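You operate a simulated robot arm through the tools that you are given. There is no shell and no other tool.

You run a simulated robot arm. Do the job below in one go: nothing can be reset, and whatever is moved stays where it is left.

JOB
Warm up the orange-guard press till its display shows At heat.
Fine: air valve open, main switch and every heater knob on; set points, dwell, speed, ejector, light and trays stay as they are.

The check looks at the end state, three seconds after you hand in, the way a careful person would. Anything else that was tipped, shoved, dropped, spilled or broken makes it a failure.

ROBOT AND FRAMES
A 7-joint arm with a two-finger parallel gripper, fixed in place. Base frame: the origin is on the floor under the middle of its stand, x ahead of it, y to its left, z up. Readings come in m, rad, newtons and seconds.
It reaches about 1.479 m from its shoulder. Its first joint turns from -2.897 to 2.897 rad. Payload 4.4 kg.
The TCP is the grasp point between the finger pads, 0.023 m short of the fingertips. In the tool frame z runs along the fingers and y along their closing line. Largest opening 0.094 m; finger width 0.038, thickness 0.01; the body of the gripper, 0.054 by 0.096 m, starts 0.039 m behind the TCP.
Orientation is that of the tool frame in the base frame, as [roll, pitch, yaw] about the fixed x, y, z axes, in that order (R = Rz(yaw) Ry(pitch) Rx(roll)). With the fingers straight down and closing along the base's y, the tool's x points along the base's -x, its y along +y and its z along -z.

CONTROLS
- The arm moves only by the tool jog_arm. Its argument "steps" is a list of rows, each a list of 7 numbers: the shift along the tool's x, y, z in units of 20 mm (1.0 is 20 mm), then the turn, a rotation vector about the tool's x, y, z in units of 8 degrees (1.0 is 8 degrees), then the opening, from 0 (shut) to 1 (fully open). In form: [[tx, ty, tz, rx, ry, rz, gripper], ...]. A call has 1 to 20 rows; each row shifts and turns the commanded pose from where the row before left it, along the tool's axes as they then stand. A call with a number of a shift or a turn outside -1 to 1 is refused whole. A row lasts 0.2 s, in which the tool goes at most 0.05 m and 0.15 rad; a call with a longer step from one row to the next is refused whole, and so is a gripper value outside its range. A pose out of reach is approached as far as the arm can. The call stops where the force on the tool passes 70 N (or 10 N more than at its start, if that is more) or the arm is blocked; 0.2 s more then pass. The fingers move at their own pace (about 0.072 m/s each) and stop on an object; they squeeze with about 44 N. The grip force told is the motor's: it shows also when the fingers shut on nothing. Time passes only in rows, and 0.2 s behind the last, so rows that do not move let the fingers close. It gives the time, the measured TCP pose, the force on the tool (base axes), the opening and the grip force at its end, in the units of the frame above (readings bear some noise), with the torque about the TCP (base axes, N m) and any sound that the robot's microphone picked up.
- Cameras (640 x 400 px; columns grow to the right, rows downward): "scene" is fixed at [0.4059, -0.4918, 1.9303]; the picture's right is [-0.95, -0.31, 0.00], its down [0.06, -0.20, -0.98] and it looks along [0.30, -0.93, 0.21] (base axes); focal length 214 px, centre (320, 200). "wrist" rides on the gripper at [0.086, 0.016, -0.074] in the tool frame; the picture's right is [-0.18, 0.98, 0.00], its down [-0.58, -0.11, -0.81] and it looks along [-0.79, -0.15, 0.59] (tool axes); focal length 243 px, centre (320, 200).
- grab_frame(camera): a new picture of that camera. The clock stands still meanwhile.
- locate(camera, pixels): for up to 12 pixels [column, row] of the newest picture of that camera ("zoom" is the newest enlarged one), the place [x, y, z] in the base frame of the surface seen there, good to about 0.003 m, but the place of the scene camera against the robot may be out by one fixed shift of up to 0.012 m in any direction. The clock stands still meanwhile.
- close_up(camera, box): a new picture of the part [left, top, right, bottom] of that camera's present view, enlarged. The clock stands still meanwhile.
- job_done(): hands the job in; it is judged then, once.

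Unless the task says otherwise, let go and move clear before handing in.

The tools are called after "Emit:" as a command line: name --pt "numbers of a row" for each row, then --argument value for the rest, lists and objects as JSON in quotes. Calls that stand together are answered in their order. jog_arm: Moves the arm, as the interface text tells. Its arguments: {"type":"object","properties":{"steps":{"type":"array","items":{"type":"array","items":{"type":"number"}}}},"required":["steps"]} The other tools are called the same way: grab_frame (camera) takes a picture; locate (camera, pixels) gives the place of the surface under pixels of a picture; close_up (camera, box) takes an enlarged picture of a part of a camera's view; job_done () hands the job in.

At the start:

```text
time: 0.0
eef_pos: [0.6246, 0.1039, 1.5736]
orientation: [3.141, 0.0, 3.141]
contact_force: [-0.9, -0.7, -0.5]
wrist_torque: [-0.02, 0.01, -0.01]
opening: 0.0938
grasp_force: 0.1
```

scene: 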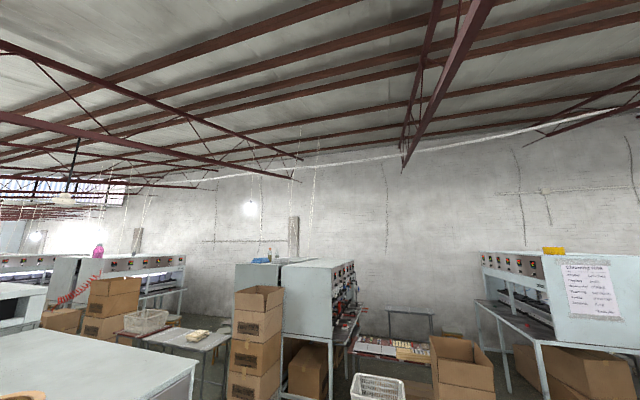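
wrist: 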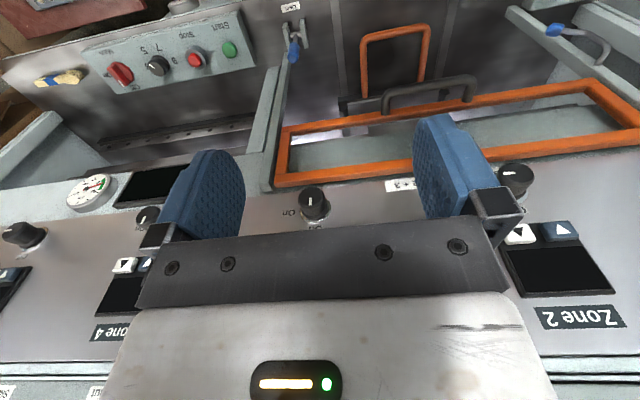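

The wrist view is upside down: it shows a panel with labels such as Zone 4 at (110,332) and Zone 2 at (580,318), and a Main knob at (120,72). I'll take fresh pictures and enlarge the panel before I move anything.

Emit:
grab_frame --camera "wrist"

Emit:
close_up --camera "wrist" --box '[0, 0, 320, 200]'

Emit:
close_up --camera "wrist" --box '[320, 0, 640, 200]'

Emit:
close_up --camera "wrist" --box '[0, 160, 320, 400]'

Emit:
close_up --camera "scene" --box '[480, 230, 640, 340]'

```text
taken
```

wrist: 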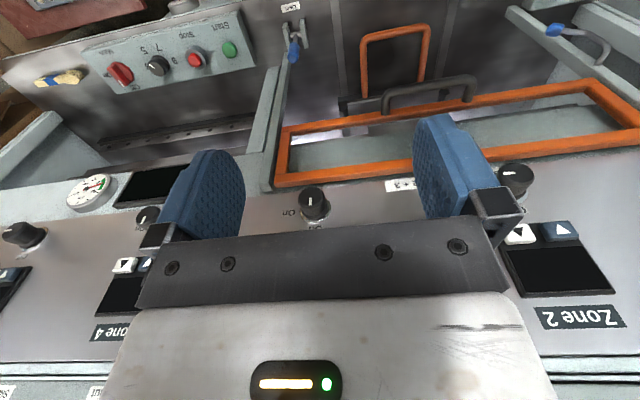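

```text
2.00 times, centred on (160, 100) of wrist
```

zoom: 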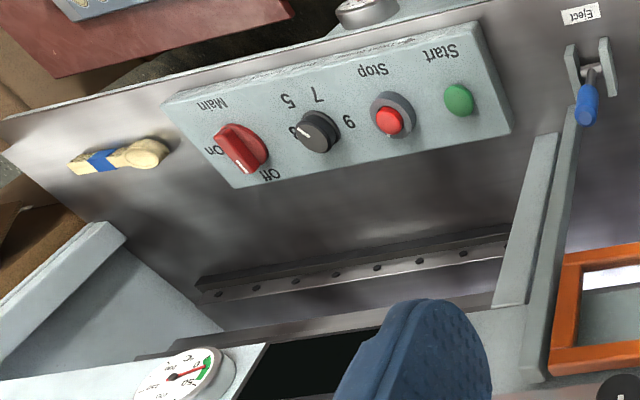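

```text
2.00 times, centred on (480, 100) of wrist
```

zoom: 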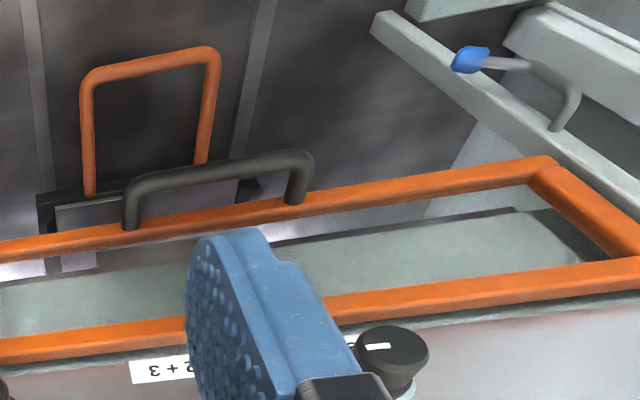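

```text
1.67 times, centred on (160, 280) of wrist
```

zoom: 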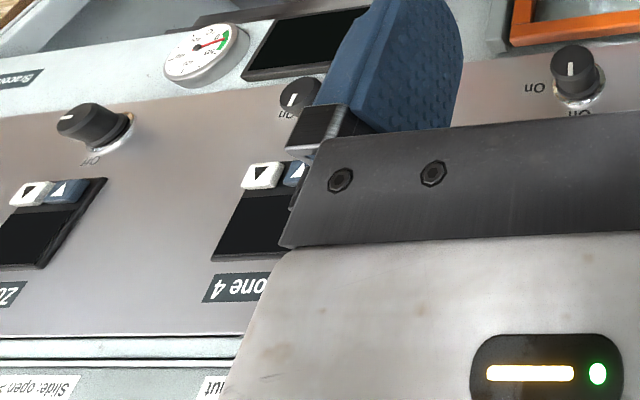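

```text
3.64 times, centred on (560, 285) of scene
```

zoom: 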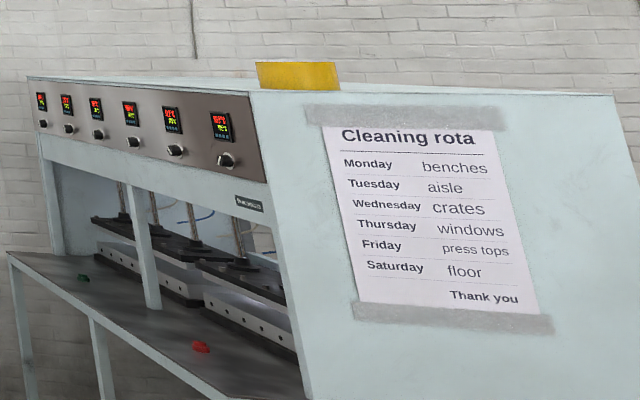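

The panel is close in front and shown upside down. Main points to Off, and the displays are dark. Next I'll get 3D points for the visible features from the wrist picture.

Emit:
locate --camera "wrist" --pixels '[[120, 72], [157, 65], [195, 60], [229, 50], [60, 77], [292, 50], [313, 203], [516, 178], [22, 235], [90, 190], [330, 180], [580, 318]]'

Emit:
locate --camera "wrist" --pixels '[[147, 216], [40, 345], [60, 365], [60, 395], [110, 290], [560, 270], [620, 200], [555, 28], [400, 32], [430, 90], [600, 95], [155, 187]]'

Emit:
close_up --camera "wrist" --box '[0, 160, 160, 260]'

Emit:
close_up --camera "wrist" --box '[0, 300, 160, 400]'

Emit:
close_up --camera "wrist" --box '[480, 140, 640, 240]'

Emit:
close_up --camera "scene" --box '[0, 240, 240, 400]'

```text
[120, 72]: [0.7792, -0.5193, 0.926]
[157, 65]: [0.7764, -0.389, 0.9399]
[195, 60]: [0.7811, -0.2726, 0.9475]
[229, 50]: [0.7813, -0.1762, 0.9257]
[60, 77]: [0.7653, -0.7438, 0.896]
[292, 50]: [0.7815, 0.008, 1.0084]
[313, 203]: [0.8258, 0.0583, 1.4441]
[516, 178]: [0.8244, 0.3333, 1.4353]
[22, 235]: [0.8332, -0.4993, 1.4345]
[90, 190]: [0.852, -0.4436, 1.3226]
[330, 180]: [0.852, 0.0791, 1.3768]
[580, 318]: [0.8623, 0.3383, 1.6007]
```

```text
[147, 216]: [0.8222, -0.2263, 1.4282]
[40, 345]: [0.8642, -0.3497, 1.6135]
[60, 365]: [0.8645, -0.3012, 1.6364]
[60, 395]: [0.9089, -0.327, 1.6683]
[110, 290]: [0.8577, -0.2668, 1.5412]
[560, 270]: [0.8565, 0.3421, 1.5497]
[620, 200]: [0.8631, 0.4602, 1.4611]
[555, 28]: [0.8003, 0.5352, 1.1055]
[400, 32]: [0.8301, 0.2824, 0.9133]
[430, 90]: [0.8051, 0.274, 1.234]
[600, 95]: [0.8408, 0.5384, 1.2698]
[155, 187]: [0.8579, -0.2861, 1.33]
```

```text
4.00 times, centred on (80, 210) of wrist
```

zoom: 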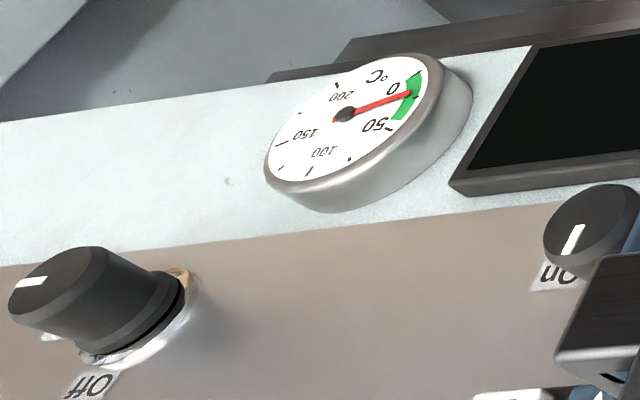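

```text
4.00 times, centred on (80, 350) of wrist
```

zoom: 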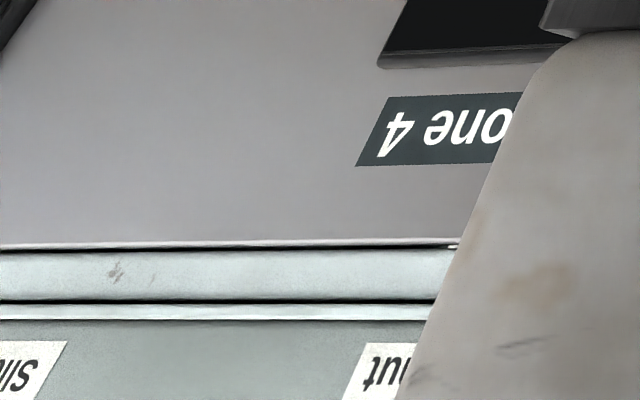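

```text
4.00 times, centred on (560, 190) of wrist
```

zoom: 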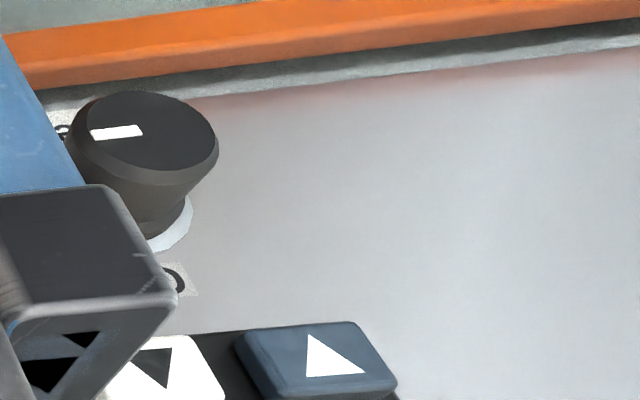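

```text
2.50 times, centred on (120, 320) of scene
```

zoom: 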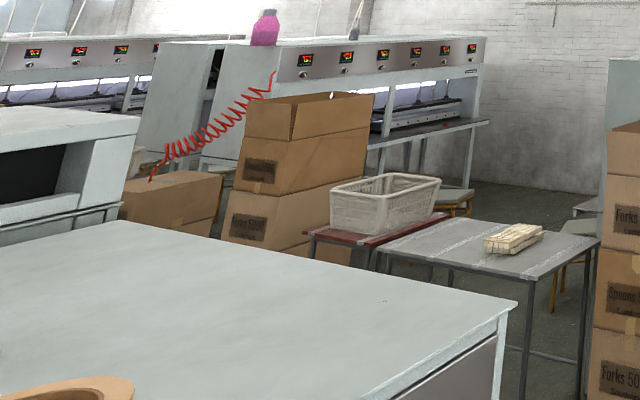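

Knob faces are near x≈0.825 and the panel face is at x≈0.862, with Zone 4, 3 and 2 at y≈-0.23, 0.06 and 0.33. Main is low at (0.78,-0.52,0.93), and there is a "Slide: open … shut" label on the top at z≈1.67. I'll back away and tilt the camera up to see the whole panel.

Emit:
jog_arm --pt "1 0 0 0 0 0 1" --pt "1 0 0 0 0 0 1" --pt "1 0 0 0 0 0 1" --pt "1 0 0 0 0 0 1" --pt "1 0 0 0 0 0 1" --pt "1 0 0 0 0 0 1" --pt "1 0 0 0 0 0 1" --pt "1 0 0 0 0 0 1" --pt "0 0 0 0 -1 0 1" --pt "0 0 0 0 -1 0 1" --pt "0 0 0 0 -1 0 1"

Emit:
grab_frame --camera "wrist"

Emit:
grab_frame --camera "scene"

```text
time: 2.4
eef_pos: [0.4668, 0.1049, 1.5729]
orientation: [3.142, 0.418, 3.141]
contact_force: [0.6, 1.1, 1.1]
wrist_torque: [0.0, 0.02, 0.01]
opening: 0.0941
grasp_force: 0.1
```

```text
taken
```

wrist: 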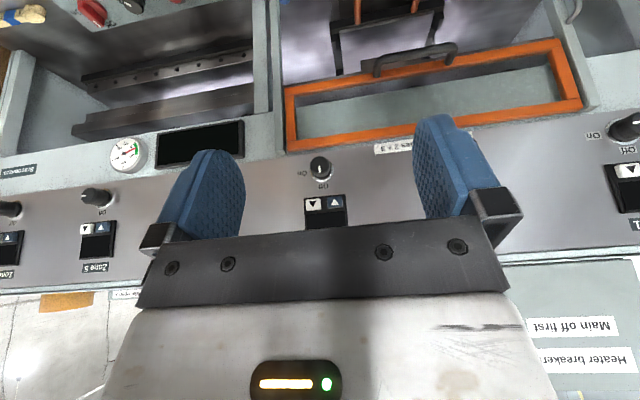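

```text
taken
```

scene: 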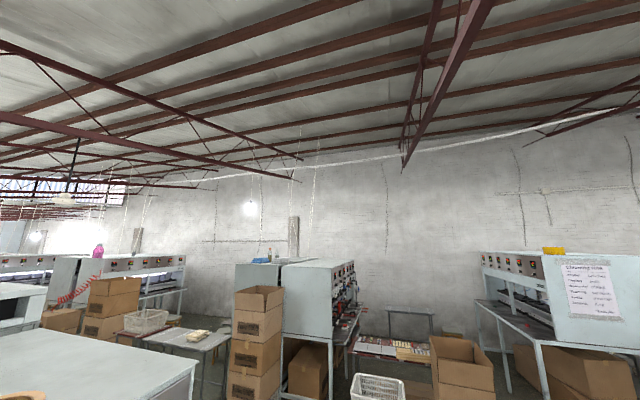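

The view now shows more: Zone 5 at (98,268), another zone to its left, the display at (200,143), the orange guard at (430,95), and a "Heater breaker / Main off first" sign at (585,340). I'll zoom in on several areas.

Emit:
close_up --camera "wrist" --box '[0, 130, 160, 230]'

Emit:
close_up --camera "wrist" --box '[0, 220, 160, 320]'

Emit:
close_up --camera "wrist" --box '[480, 80, 640, 180]'

Emit:
close_up --camera "wrist" --box '[480, 300, 640, 400]'

Emit:
close_up --camera "wrist" --box '[240, 130, 400, 230]'

Emit:
close_up --camera "wrist" --box '[0, 0, 160, 100]'

```text
4.00 times, centred on (80, 180) of wrist
```

zoom: 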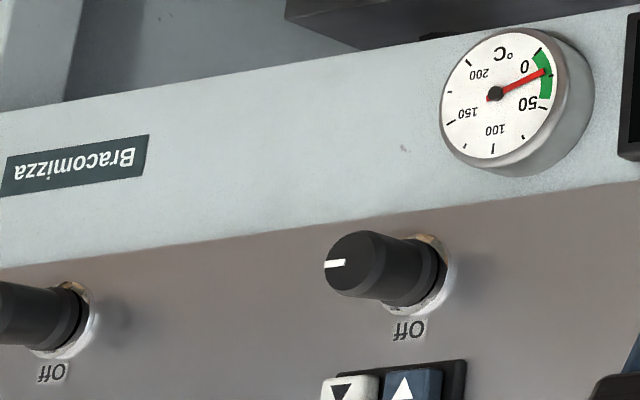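

```text
4.00 times, centred on (80, 270) of wrist
```

zoom: 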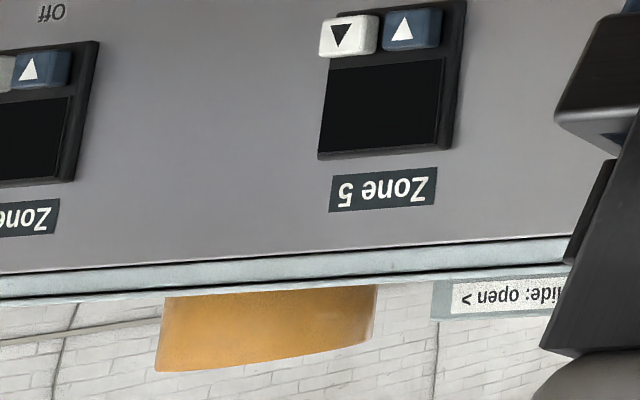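

```text
4.00 times, centred on (560, 130) of wrist
```

zoom: 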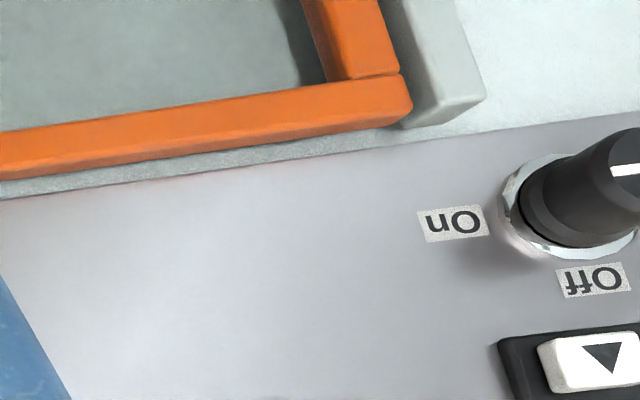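

```text
4.00 times, centred on (560, 350) of wrist
```

zoom: 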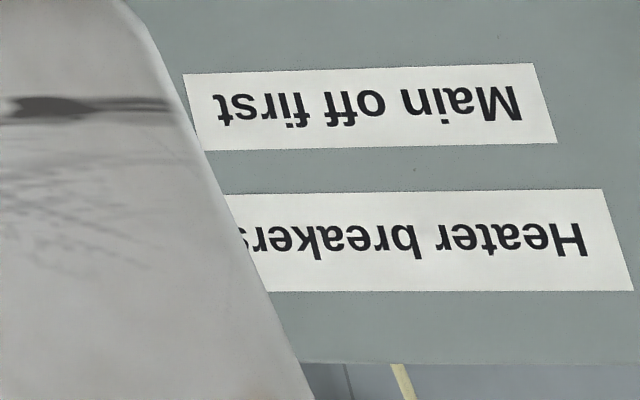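

```text
4.00 times, centred on (320, 180) of wrist
```

zoom: 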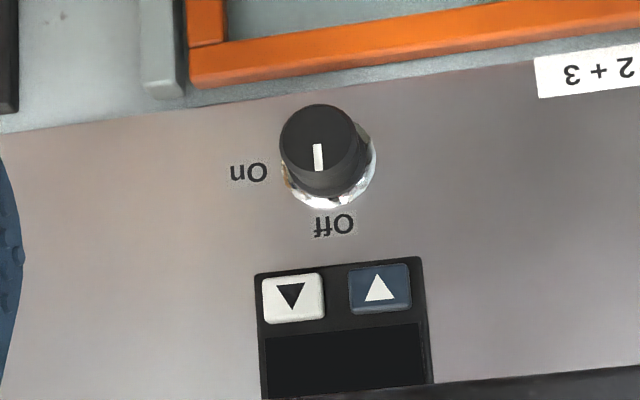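

```text
4.00 times, centred on (80, 50) of wrist
```

zoom: 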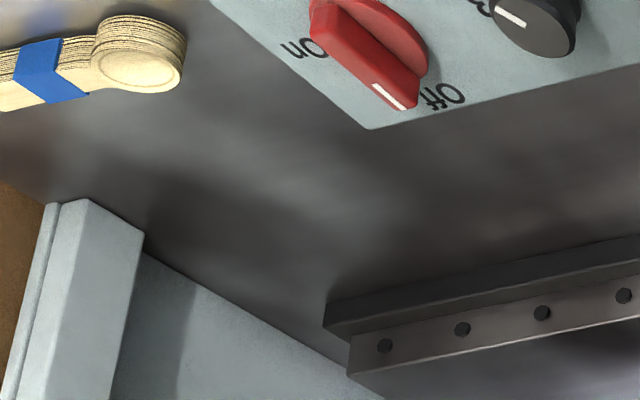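

There is a "Heater breakers / Main off first" sign and a "Slide: open >" label on the top. Some knobs have the On/Off labels in different places. I'll raise the arm to see the top of the press.

Emit:
jog_arm --pt "0 0 0 0 1 0 1" --pt "0 0 0 0 1 0 1" --pt "0 0 0 0 1 0 1" --pt "0 0 -1 0 0 0 1" --pt "0 0 -1 0 0 0 1" --pt "0 0 -1 0 0 0 1" --pt "0 0 -1 0 0 0 1" --pt "0 0 -1 0 0 0 1" --pt "0 0 -1 0 0 0 1" --pt "0 0 -1 0 0 0 1" --pt "0 0 -1 0 0 0 1" --pt "0 0 -1 0 0 0 1" --pt "0 0 -1 0 0 0 1" --pt "0 0 -1 0 0 0 1" --pt "0 0 -1 0 0 0 1" --pt "0 0 -1 0 0 0 1" --pt "0 0 -1 0 0 0 1" --pt "0 0 -1 0 0 0 1"

Emit:
grab_frame --camera "wrist"

```text
time: 6.2
eef_pos: [0.465, 0.1068, 1.729]
orientation: [3.142, -0.001, -3.141]
contact_force: [0.1, 0.5, 0.8]
wrist_torque: [0.03, -0.01, 0.02]
opening: 0.0941
grasp_force: 0.0
out of reach, approached as far as the arm can: row 11, 12, 13, 14, 15, 16, 17, 18
```

```text
taken
```

wrist: 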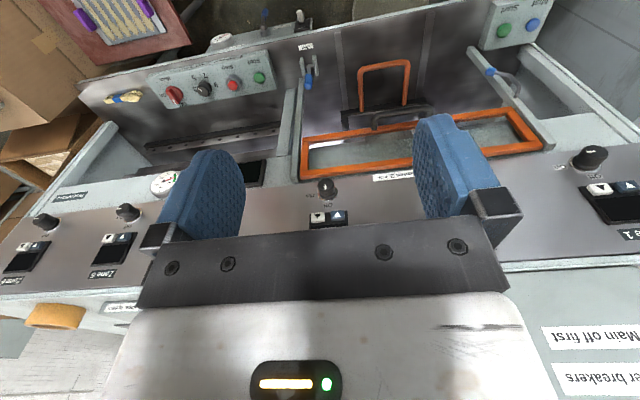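

The arm stops at about z=1.73 with the fingers down. New features have come into view: items at (222,40), (300,17) and (265,15), and a box with green and blue buttons at (515,25). I'll zoom in on those.

Emit:
close_up --camera "wrist" --box '[160, 0, 340, 112]'

Emit:
close_up --camera "wrist" --box '[430, 0, 610, 112]'

Emit:
close_up --camera "wrist" --box '[520, 130, 640, 205]'

Emit:
close_up --camera "wrist" --box '[0, 180, 160, 280]'

Emit:
close_up --camera "wrist" --box '[0, 260, 160, 360]'

Emit:
close_up --camera "wrist" --box '[280, 130, 440, 230]'

Emit:
locate --camera "wrist" --pixels '[[45, 222], [129, 212], [326, 188], [590, 158], [222, 40], [302, 17], [264, 15], [504, 30], [533, 25], [55, 316], [120, 308], [600, 340]]'

```text
3.56 times, centred on (250, 56) of wrist
```

zoom: 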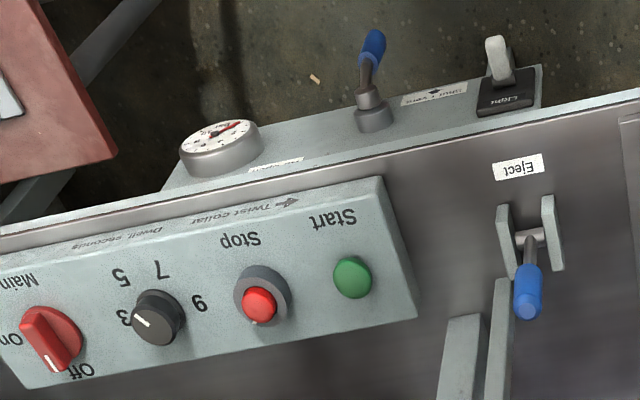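

```text
3.56 times, centred on (520, 56) of wrist
```

zoom: 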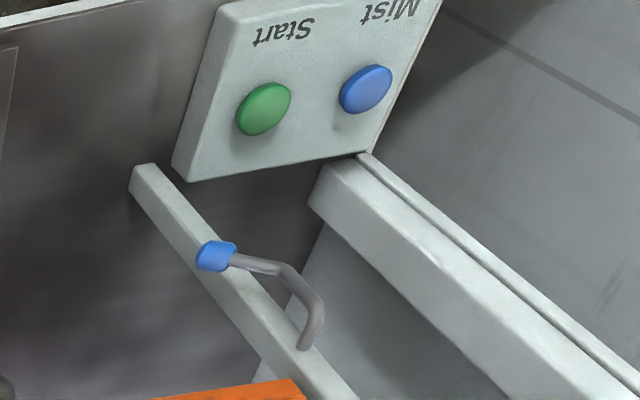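

```text
5.33 times, centred on (580, 168) of wrist
```

zoom: 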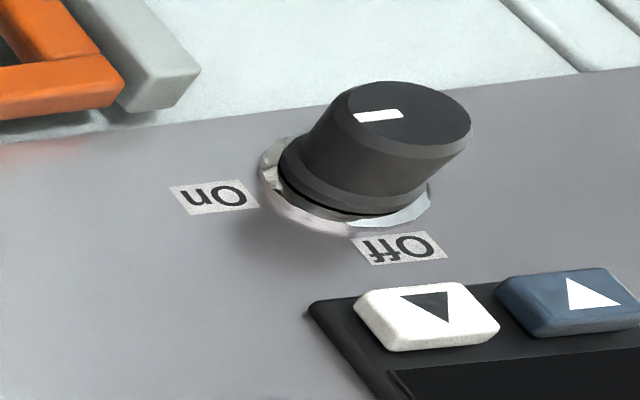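

```text
4.00 times, centred on (80, 230) of wrist
```

zoom: 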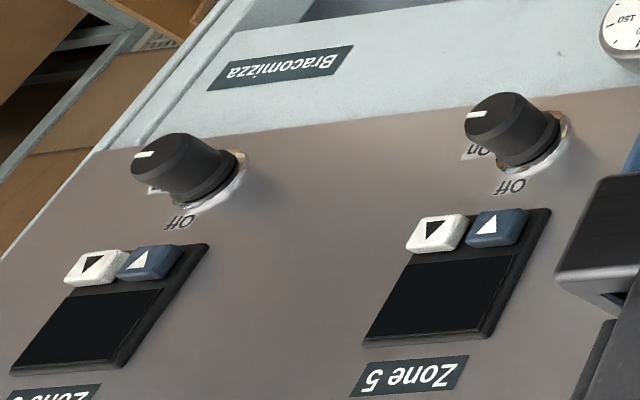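

```text
4.00 times, centred on (80, 310) of wrist
```

zoom: 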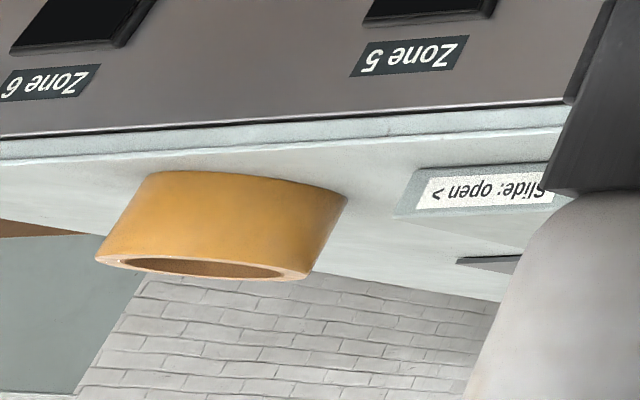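

```text
4.00 times, centred on (360, 180) of wrist
```

zoom: 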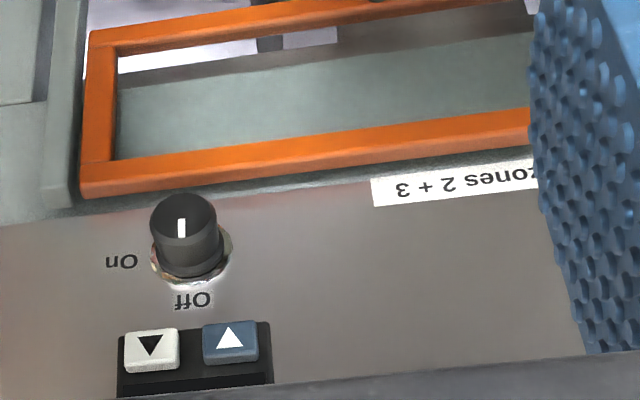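

```text
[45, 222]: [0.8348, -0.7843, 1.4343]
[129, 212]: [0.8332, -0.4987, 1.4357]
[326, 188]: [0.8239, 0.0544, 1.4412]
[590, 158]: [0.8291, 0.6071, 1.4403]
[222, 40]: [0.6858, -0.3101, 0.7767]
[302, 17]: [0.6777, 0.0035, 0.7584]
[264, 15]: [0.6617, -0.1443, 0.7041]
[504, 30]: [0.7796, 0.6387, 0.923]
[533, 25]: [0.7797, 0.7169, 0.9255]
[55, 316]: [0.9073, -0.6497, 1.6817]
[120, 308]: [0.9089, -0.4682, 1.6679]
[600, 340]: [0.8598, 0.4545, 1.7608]
```

Below the apron is a ledge with a gauge, a blue-handled valve and a Light switch; the apron has Main, Dwell, Stop (marked "Twist collar") and Start. I'll lower the arm and back it off to study these.

Emit:
jog_arm --pt "0 0 1 0 0 0 1" --pt "0 0 1 0 0 0 1" --pt "0 0 1 0 0 0 1" --pt "0 0 1 0 0 0 1" --pt "0 0 1 0 0 0 1" --pt "0 0 1 0 0 0 1" --pt "0 0 1 0 0 0 1" --pt "0 0 1 0 0 0 1" --pt "0 0 1 0 0 0 1" --pt "0 0 1 0 0 0 1" --pt "0 0 1 0 0 0 1" --pt "0 0 1 0 0 0 1" --pt "0 0 1 0 0 0 1" --pt "0 0 1 0 0 0 1" --pt "0 0 1 0 0 0 1" --pt "0 0 1 0 0 0 1"

Emit:
grab_frame --camera "wrist"

```text
time: 9.6
eef_pos: [0.4644, 0.1083, 1.4092]
orientation: [3.141, 0.0, 3.14]
contact_force: [-0.5, 0.3, 0.0]
wrist_torque: [0.01, 0.0, -0.04]
opening: 0.0939
grasp_force: 0.1
```

```text
taken
```

wrist: 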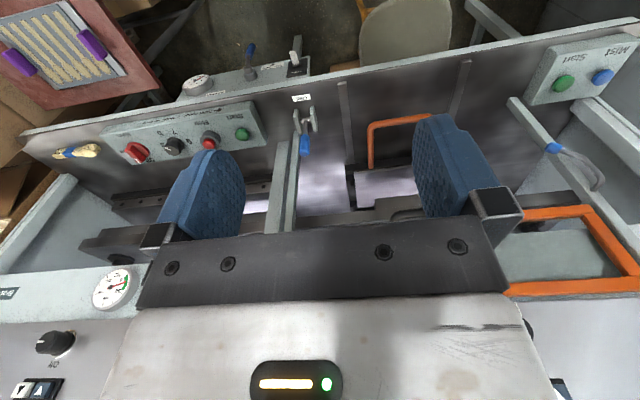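

This is a good lower view: the ledge runs from about (190,85) to (300,60), the Main box is at (185,140), and a press bay with plates is in the middle. I'll zoom in.

Emit:
close_up --camera "wrist" --box '[170, 30, 320, 124]'

Emit:
close_up --camera "wrist" --box '[100, 80, 270, 186]'

Emit:
close_up --camera "wrist" --box '[280, 90, 440, 240]'

Emit:
close_up --camera "wrist" --box '[480, 80, 640, 320]'

Emit:
close_up --camera "wrist" --box '[0, 120, 200, 320]'

Emit:
close_up --camera "wrist" --box '[0, 0, 160, 100]'

```text
4.26 times, centred on (245, 77) of wrist
```

zoom: 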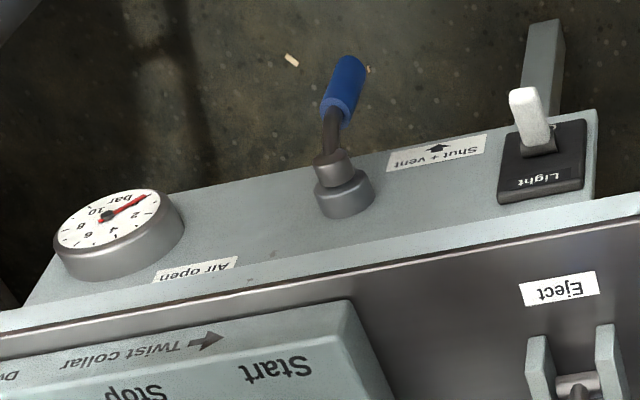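

```text
3.76 times, centred on (185, 133) of wrist
```

zoom: 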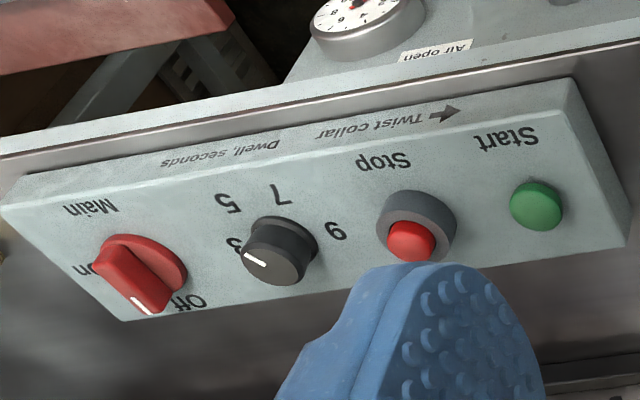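

```text
2.67 times, centred on (360, 165) of wrist
```

zoom: 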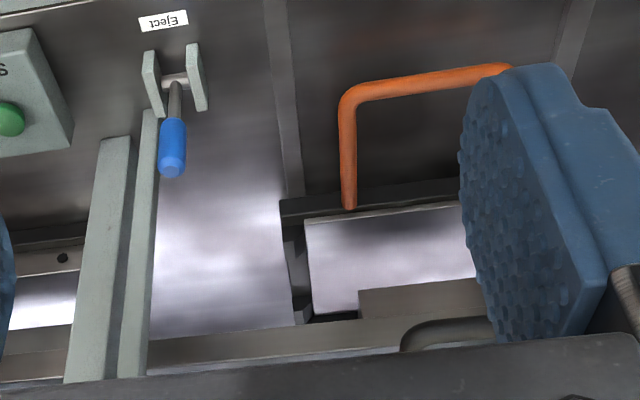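

```text
1.67 times, centred on (560, 200) of wrist
```

zoom: 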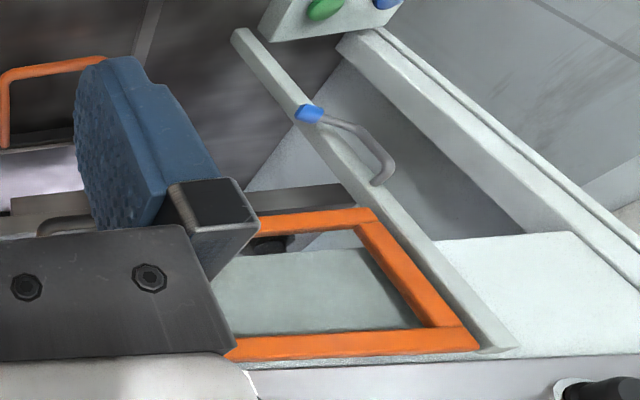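

```text
2.00 times, centred on (100, 220) of wrist
```

zoom: 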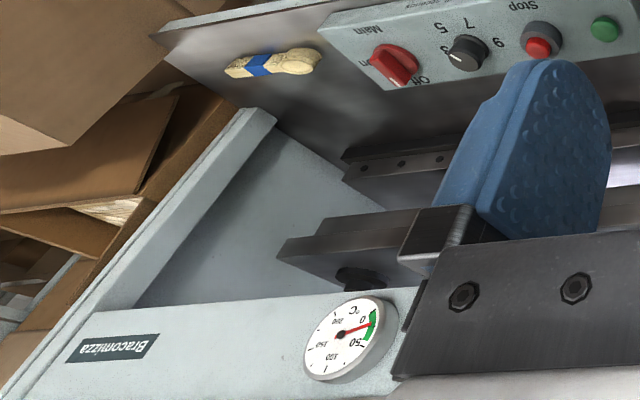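

```text
4.00 times, centred on (80, 50) of wrist
```

zoom: 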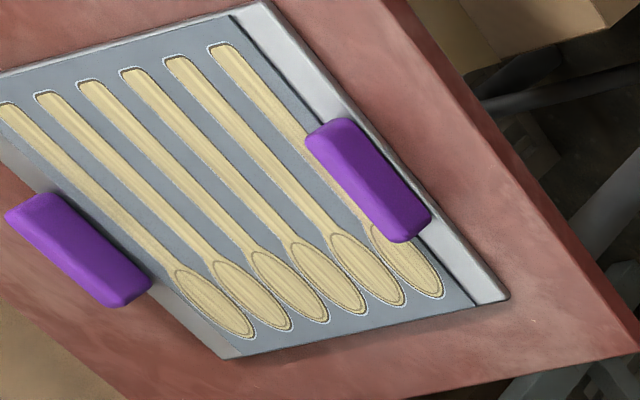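

The gauge is marked "bar" and the lever valve has two labels, "Air open" and "Shut + vent". The lever points toward the robot, on the shut side. I'll locate those points, then look level into the bay and at the orange guard.

Emit:
locate --camera "wrist" --pixels '[[251, 50], [247, 60], [248, 68], [250, 77], [197, 80], [216, 93], [273, 65], [294, 55], [297, 65], [230, 95], [330, 56], [200, 108]]'

Emit:
locate --camera "wrist" --pixels '[[137, 152], [131, 145], [172, 145], [208, 140], [242, 133], [150, 120], [240, 104], [140, 168], [110, 145], [305, 143], [302, 110], [80, 151]]'

Emit:
jog_arm --pt "0.5 0 1 0 0 0 1" --pt "0.5 0 1 0 0 0 1" --pt "0.5 0 1 0 0 0 1" --pt "0.5 0 1 0 0 0 1" --pt "0.5 0 1 0 0 0 1" --pt "0.5 0 1 0 0 0 1" --pt "0.5 0 1 0 0 0 1" --pt "0.5 0 1 0 0 0 1" --pt "0 0 0 0 -1 0 1" --pt "0 0 0 0 -1 0 1" --pt "0 0 0 0 -1 0 1"

Emit:
grab_frame --camera "wrist"

```text
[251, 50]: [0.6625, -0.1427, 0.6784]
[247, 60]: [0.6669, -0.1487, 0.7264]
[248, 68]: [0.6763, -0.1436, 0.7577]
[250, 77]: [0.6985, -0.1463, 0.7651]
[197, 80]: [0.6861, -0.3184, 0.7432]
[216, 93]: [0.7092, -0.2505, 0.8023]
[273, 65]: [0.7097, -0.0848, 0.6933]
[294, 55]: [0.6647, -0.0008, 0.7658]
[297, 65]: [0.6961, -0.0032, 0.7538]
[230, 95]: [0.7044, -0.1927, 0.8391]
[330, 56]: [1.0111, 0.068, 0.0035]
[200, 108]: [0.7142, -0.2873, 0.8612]
```

```text
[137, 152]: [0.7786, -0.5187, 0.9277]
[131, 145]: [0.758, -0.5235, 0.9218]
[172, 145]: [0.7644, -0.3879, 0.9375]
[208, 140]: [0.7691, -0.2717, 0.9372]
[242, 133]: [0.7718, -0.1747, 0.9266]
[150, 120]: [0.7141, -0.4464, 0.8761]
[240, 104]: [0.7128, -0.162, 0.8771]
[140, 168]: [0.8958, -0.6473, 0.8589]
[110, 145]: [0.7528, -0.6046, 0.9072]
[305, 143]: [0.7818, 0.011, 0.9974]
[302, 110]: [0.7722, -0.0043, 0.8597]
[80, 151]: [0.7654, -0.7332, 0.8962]
```

```text
time: 12.0
eef_pos: [0.3841, 0.1081, 1.2495]
orientation: [3.14, 0.418, 3.141]
contact_force: [0.3, -0.3, 0.4]
wrist_torque: [0.02, 0.0, 0.0]
opening: 0.0941
grasp_force: 0.0
```

```text
taken
```

wrist: 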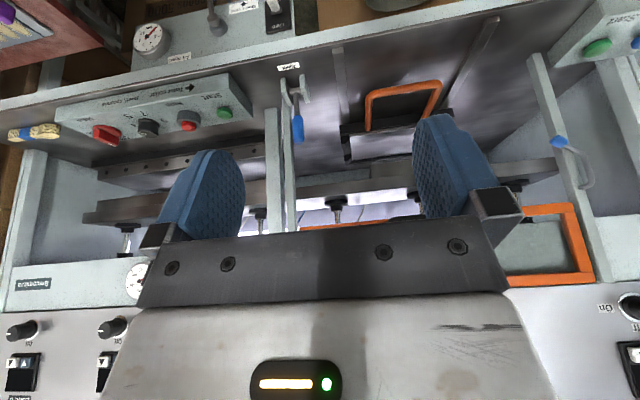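

The valve panel turns out to be a vertical face at x≈0.71, z 0.69–0.87, and its blue lever hangs straight down. "Air open" lies on the -y side at (0.709,-0.25,0.80). I'll zoom into the bay and guard.

Emit:
close_up --camera "wrist" --box '[280, 60, 480, 240]'

Emit:
close_up --camera "wrist" --box '[460, 60, 640, 300]'

Emit:
close_up --camera "wrist" --box '[120, 0, 320, 70]'

Emit:
close_up --camera "wrist" --box '[40, 70, 260, 160]'

Emit:
close_up --camera "wrist" --box '[0, 240, 150, 400]'

Emit:
locate --camera "wrist" --pixels '[[545, 210], [590, 280], [540, 280], [540, 240], [370, 125], [440, 85], [405, 87], [350, 150], [560, 142], [588, 185], [360, 224], [520, 170]]'

```text
2.22 times, centred on (380, 150) of wrist
```

zoom: 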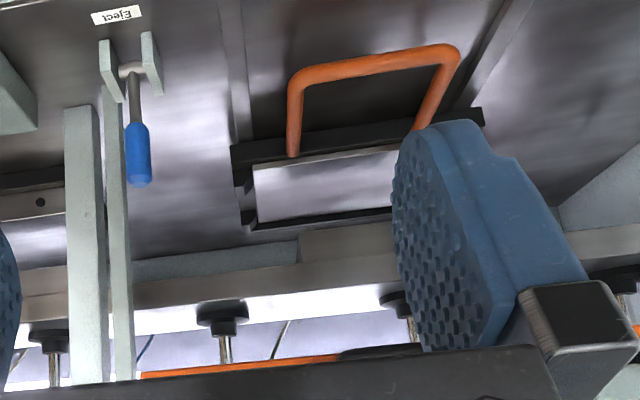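

```text
1.67 times, centred on (550, 180) of wrist
```

zoom: 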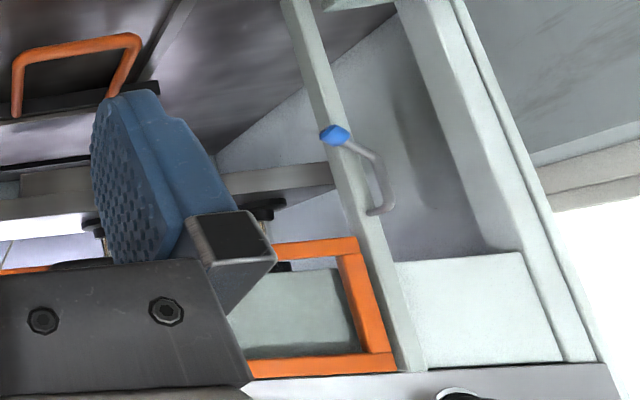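

```text
3.20 times, centred on (220, 35) of wrist
```

zoom: 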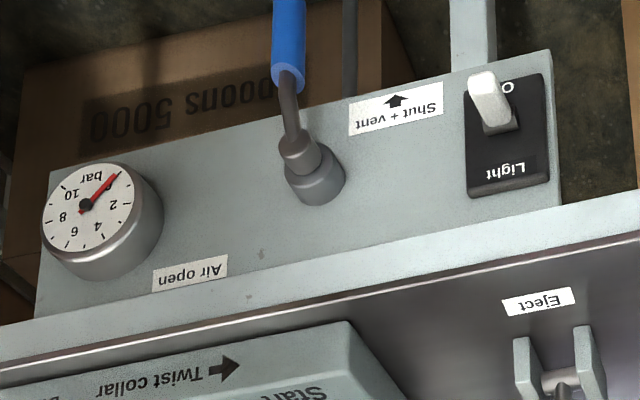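

```text
2.91 times, centred on (150, 115) of wrist
```

zoom: 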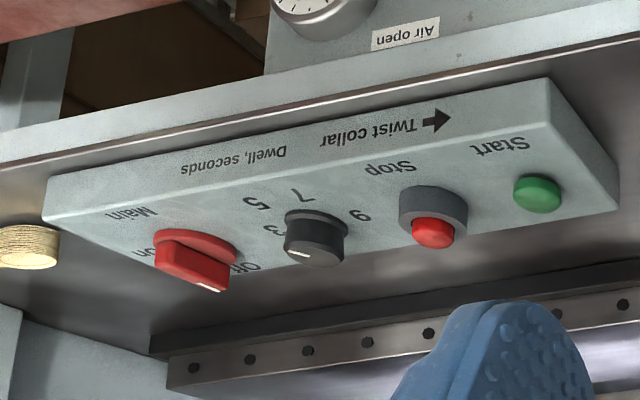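

```text
2.50 times, centred on (75, 320) of wrist
```

zoom: 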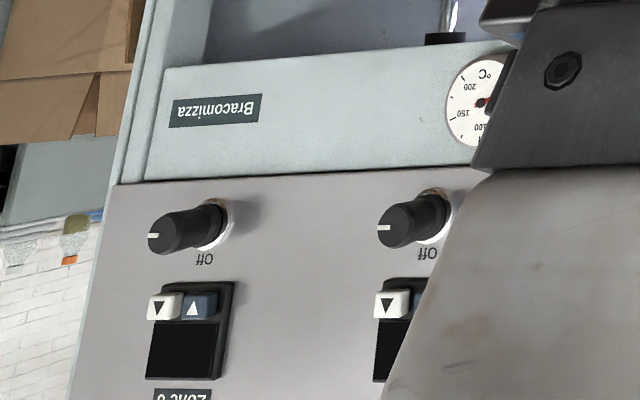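

```text
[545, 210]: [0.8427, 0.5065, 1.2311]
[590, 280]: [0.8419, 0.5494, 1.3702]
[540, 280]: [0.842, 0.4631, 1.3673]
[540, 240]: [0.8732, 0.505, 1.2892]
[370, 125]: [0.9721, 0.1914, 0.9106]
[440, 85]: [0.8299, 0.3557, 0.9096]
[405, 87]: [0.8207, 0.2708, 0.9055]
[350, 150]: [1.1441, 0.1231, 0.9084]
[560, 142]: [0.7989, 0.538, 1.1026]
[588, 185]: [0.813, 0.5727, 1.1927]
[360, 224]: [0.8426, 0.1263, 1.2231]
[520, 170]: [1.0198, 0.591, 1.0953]
```

The orange guard is a vertical frame at x≈0.842, z 1.23–1.37, raised on two rails, with a blue-tipped bent rod at (0.80,0.54,1.10) on the left rail. I need closer views of each knob, starting at zones 1 and 2.

Emit:
jog_arm --pt "0 0 0 0 1 0 1" --pt "0 0 0 0 1 0 1" --pt "0 0 0 0 1 0 1" --pt "-0.6 1 -1 0 0 0 1" --pt "-0.6 1 -1 0 0 0 1" --pt "-0.6 1 -1 0 0 0 1" --pt "-0.6 1 -1 0 0 0 1" --pt "-0.6 1 -1 0 0 0 1" --pt "-0.6 1 -1 0 0 0 1" --pt "-0.6 1 -1 0 0 0 1" --pt "-0.6 1 -1 0 0 0 1" --pt "-0.6 1 -1 0 0 0 1" --pt "-0.6 1 -1 0 0 0 1" --pt "-0.6 1 -1 0 0 0 1" --pt "-0.6 1 -1 0 0 0 1" --pt "-0.6 1 -1 0 0 0 1" --pt "-0.6 1 -1 0 0 0 1" --pt "0 1 0 0 0 0 1"

Emit:
grab_frame --camera "wrist"

```text
time: 15.8
eef_pos: [0.5536, 0.4088, 1.5322]
orientation: [-3.141, -0.001, 3.142]
contact_force: [0.1, 0.2, 1.1]
wrist_torque: [-0.04, 0.01, -0.05]
opening: 0.0938
grasp_force: 0.1
```

```text
taken
```

wrist: 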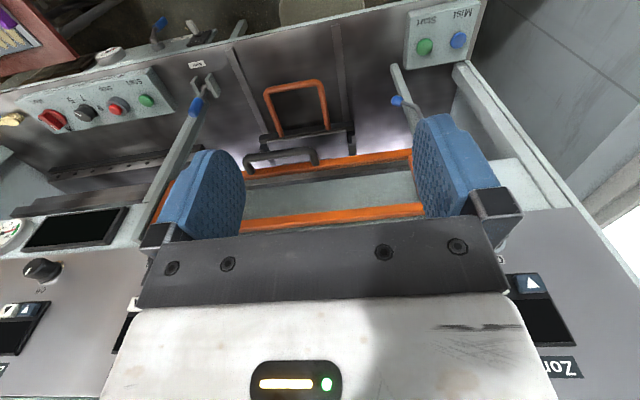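

Zone 1 and 2 knobs are hidden behind the gripper here. I'll back off and tilt up so they fall in the free upper half of the picture.

Emit:
jog_arm --pt "1 0.5 0 0 0 0 1" --pt "1 0.5 0 0 0 0 1" --pt "1 0.5 0 0 0 0 1" --pt "0 0 -1 0 -1 0 1" --pt "0 0 -1 0 -1 0 1" --pt "0 0 -1 0 -1 0 1" --pt "0 0 0 0 -1 0 1"

Emit:
grab_frame --camera "wrist"

```text
time: 17.4
eef_pos: [0.4851, 0.4371, 1.5883]
orientation: [3.141, 0.56, 3.141]
contact_force: [0.2, -0.1, 0.5]
wrist_torque: [0.01, -0.02, -0.02]
opening: 0.0942
grasp_force: 0.0
```

```text
taken
```

wrist: 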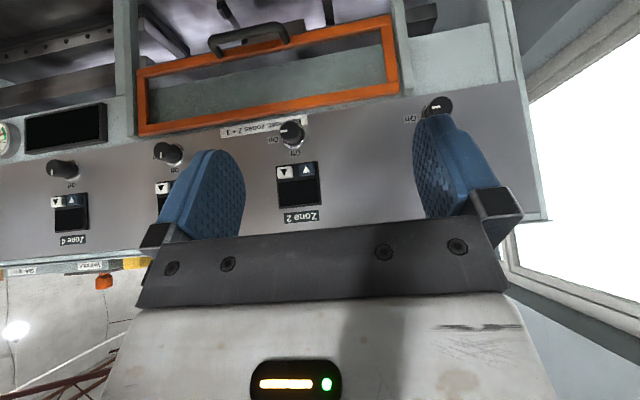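

Emit:
close_up --camera "wrist" --box '[220, 100, 340, 180]'

Emit:
close_up --camera "wrist" --box '[390, 80, 510, 160]'

Emit:
close_up --camera "wrist" --box '[130, 130, 230, 200]'

Emit:
close_up --camera "wrist" --box '[20, 130, 140, 210]'

Emit:
close_up --camera "wrist" --box '[0, 240, 160, 340]'

Emit:
locate --camera "wrist" --pixels '[[291, 133], [438, 104], [168, 153], [61, 169], [298, 190], [160, 190], [72, 218], [90, 265], [20, 270], [135, 263], [104, 282], [65, 128]]'

```text
5.00 times, centred on (280, 140) of wrist
```

zoom: 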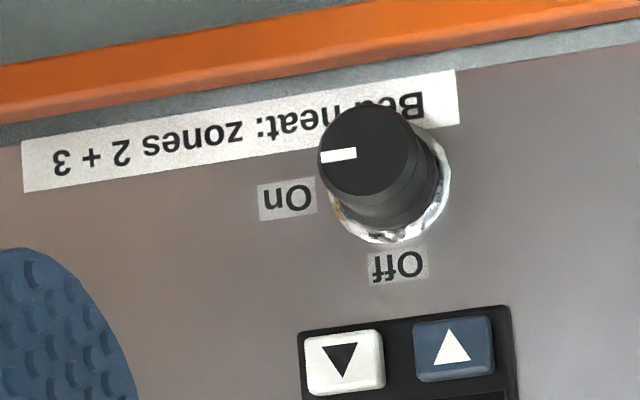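

```text
5.00 times, centred on (450, 120) of wrist
```

zoom: 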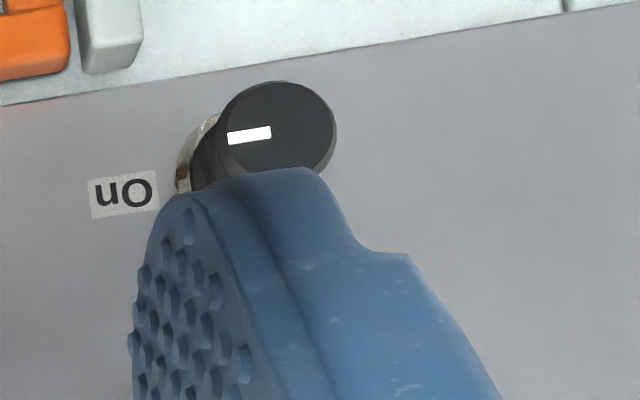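

```text
5.71 times, centred on (180, 165) of wrist
```

zoom: 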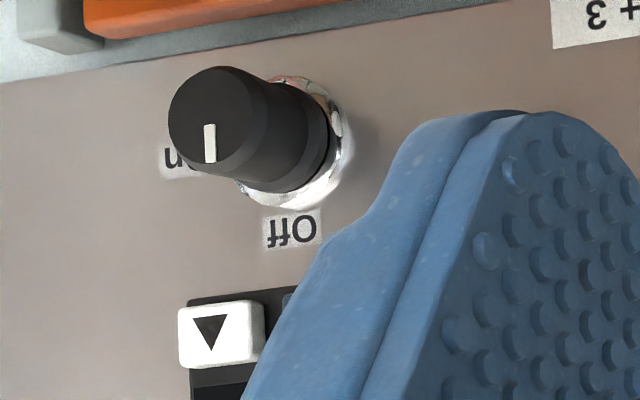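

```text
5.00 times, centred on (80, 170) of wrist
```

zoom: 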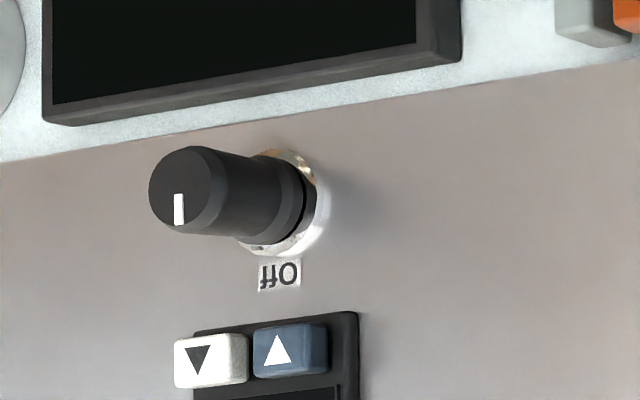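

```text
4.00 times, centred on (80, 290) of wrist
```

zoom: 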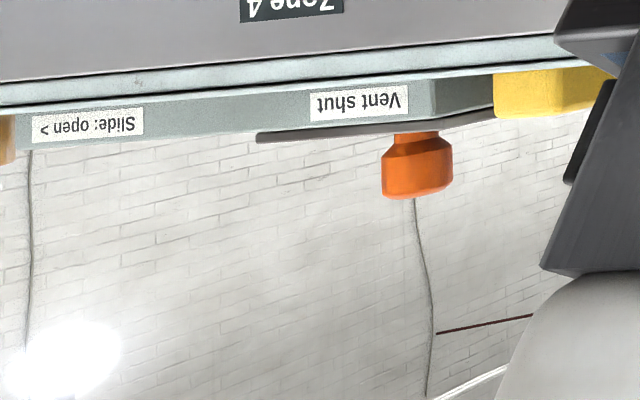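

```text
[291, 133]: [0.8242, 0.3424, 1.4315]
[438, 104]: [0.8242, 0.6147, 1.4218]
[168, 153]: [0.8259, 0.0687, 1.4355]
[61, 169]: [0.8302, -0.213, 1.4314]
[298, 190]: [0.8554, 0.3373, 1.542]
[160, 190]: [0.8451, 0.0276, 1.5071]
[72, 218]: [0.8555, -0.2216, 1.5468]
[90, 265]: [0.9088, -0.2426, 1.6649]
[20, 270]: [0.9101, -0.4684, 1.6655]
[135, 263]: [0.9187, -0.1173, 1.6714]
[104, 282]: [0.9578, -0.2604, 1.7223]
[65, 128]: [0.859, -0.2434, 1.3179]
```

Pointers on zones 1 and 2 face On, while zones 3 (168,153) and 4 (61,169) face Off. The strip by the guard reads "Bed heat: zones 2 + 3", and the slide on top is a vent with an orange handle, currently marked "Vent shut". Next I'll look at the heater breaker box.

Emit:
jog_arm --pt "-0.08 -1 -0.3 0 0 0 1" --pt "-0.08 -1 -0.3 0 0 0 1" --pt "-0.08 -1 -0.3 0 0 0 1" --pt "-0.08 -1 -0.3 0 0 0 1" --pt "-0.08 -1 -0.3 0 0 0 1" --pt "-0.08 -1 -0.3 0 0 0 1" --pt "-0.08 -1 -0.3 0 0 0 1" --pt "-0.08 -1 -0.3 0 0 0 1" --pt "-0.08 -1 -0.3 0 0 0 1" --pt "-0.08 -1 -0.3 0 0 0 1" --pt "-0.08 -1 -0.3 0 0 0 1" --pt "-0.08 -1 -0.3 0 0 0 1" --pt "-0.08 -1 -0.3 0 0 0 1" --pt "-0.08 -1 -0.3 0 0 0 1" --pt "-0.08 -1 -0.3 0 0 0 1" --pt "-0.08 -1 -0.3 0 0 0 1" --pt "-0.08 -1 -0.3 0 0 0 1"

Emit:
grab_frame --camera "wrist"

```text
time: 21.0
eef_pos: [0.4544, 0.0964, 1.6878]
orientation: [3.142, 0.558, 3.14]
contact_force: [-0.2, 0.4, 0.2]
wrist_torque: [0.0, 0.04, 0.01]
opening: 0.0939
grasp_force: 0.0
```

```text
taken
```

wrist: 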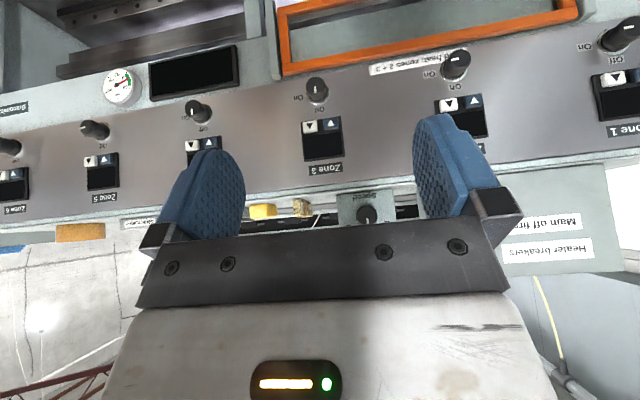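

Emit:
close_up --camera "wrist" --box '[480, 140, 640, 300]'

Emit:
close_up --camera "wrist" --box '[230, 170, 430, 250]'

Emit:
close_up --camera "wrist" --box '[60, 50, 260, 160]'

Emit:
close_up --camera "wrist" --box '[0, 110, 220, 260]'

Emit:
close_up --camera "wrist" --box '[280, 40, 480, 160]'

Emit:
locate --camera "wrist" --pixels '[[366, 213], [350, 200], [262, 210], [301, 207], [405, 213], [560, 220], [548, 250], [590, 175], [317, 90], [198, 111], [620, 265], [320, 222]]'

```text
2.50 times, centred on (560, 220) of wrist
```

zoom: 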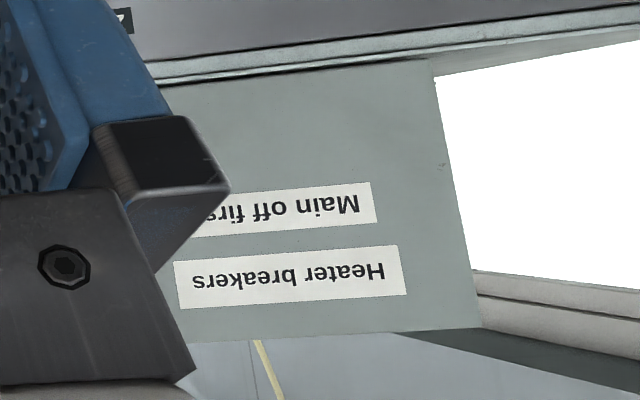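

```text
3.20 times, centred on (330, 210) of wrist
```

zoom: 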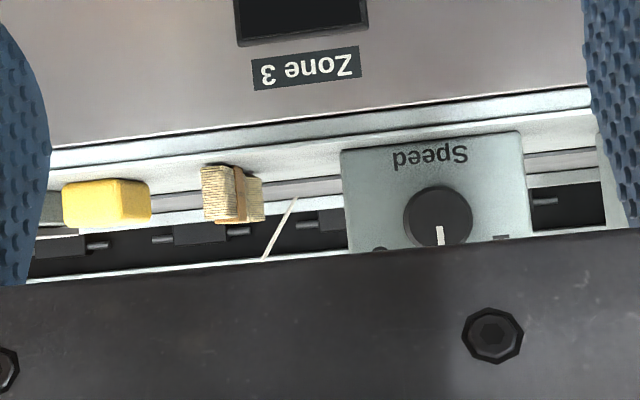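

```text
3.20 times, centred on (160, 105) of wrist
```

zoom: 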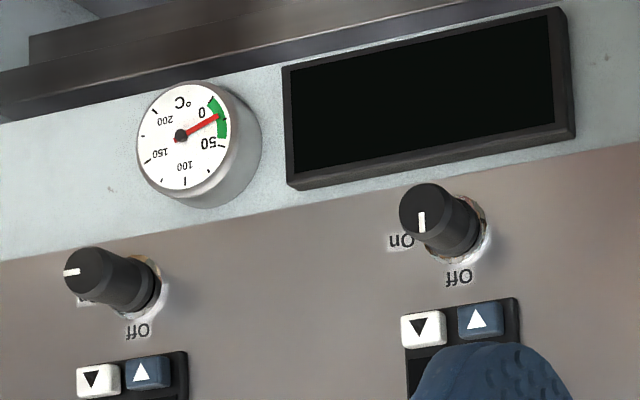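

```text
2.67 times, centred on (110, 185) of wrist
```

zoom: 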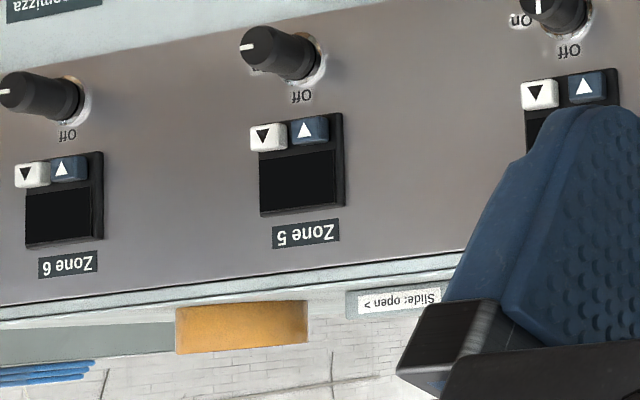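

```text
3.20 times, centred on (380, 100) of wrist
```

zoom: 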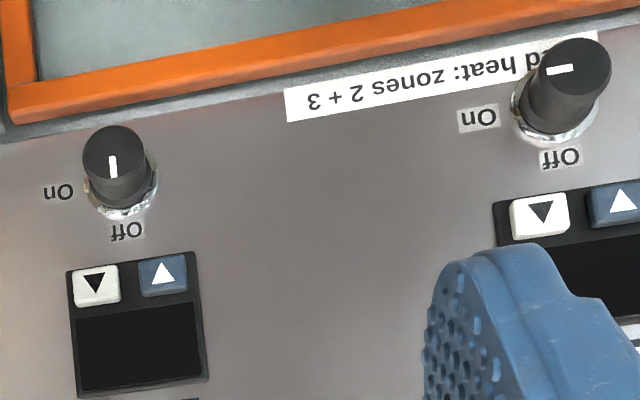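

```text
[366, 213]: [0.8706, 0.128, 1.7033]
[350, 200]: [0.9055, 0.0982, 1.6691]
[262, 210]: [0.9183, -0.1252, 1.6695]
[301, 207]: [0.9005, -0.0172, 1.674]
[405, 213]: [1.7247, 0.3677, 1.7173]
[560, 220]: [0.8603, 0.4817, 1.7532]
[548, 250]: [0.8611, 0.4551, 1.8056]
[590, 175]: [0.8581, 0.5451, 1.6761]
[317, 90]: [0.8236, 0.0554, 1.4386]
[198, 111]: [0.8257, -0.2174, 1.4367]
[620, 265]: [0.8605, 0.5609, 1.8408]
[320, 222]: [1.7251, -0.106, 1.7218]
```

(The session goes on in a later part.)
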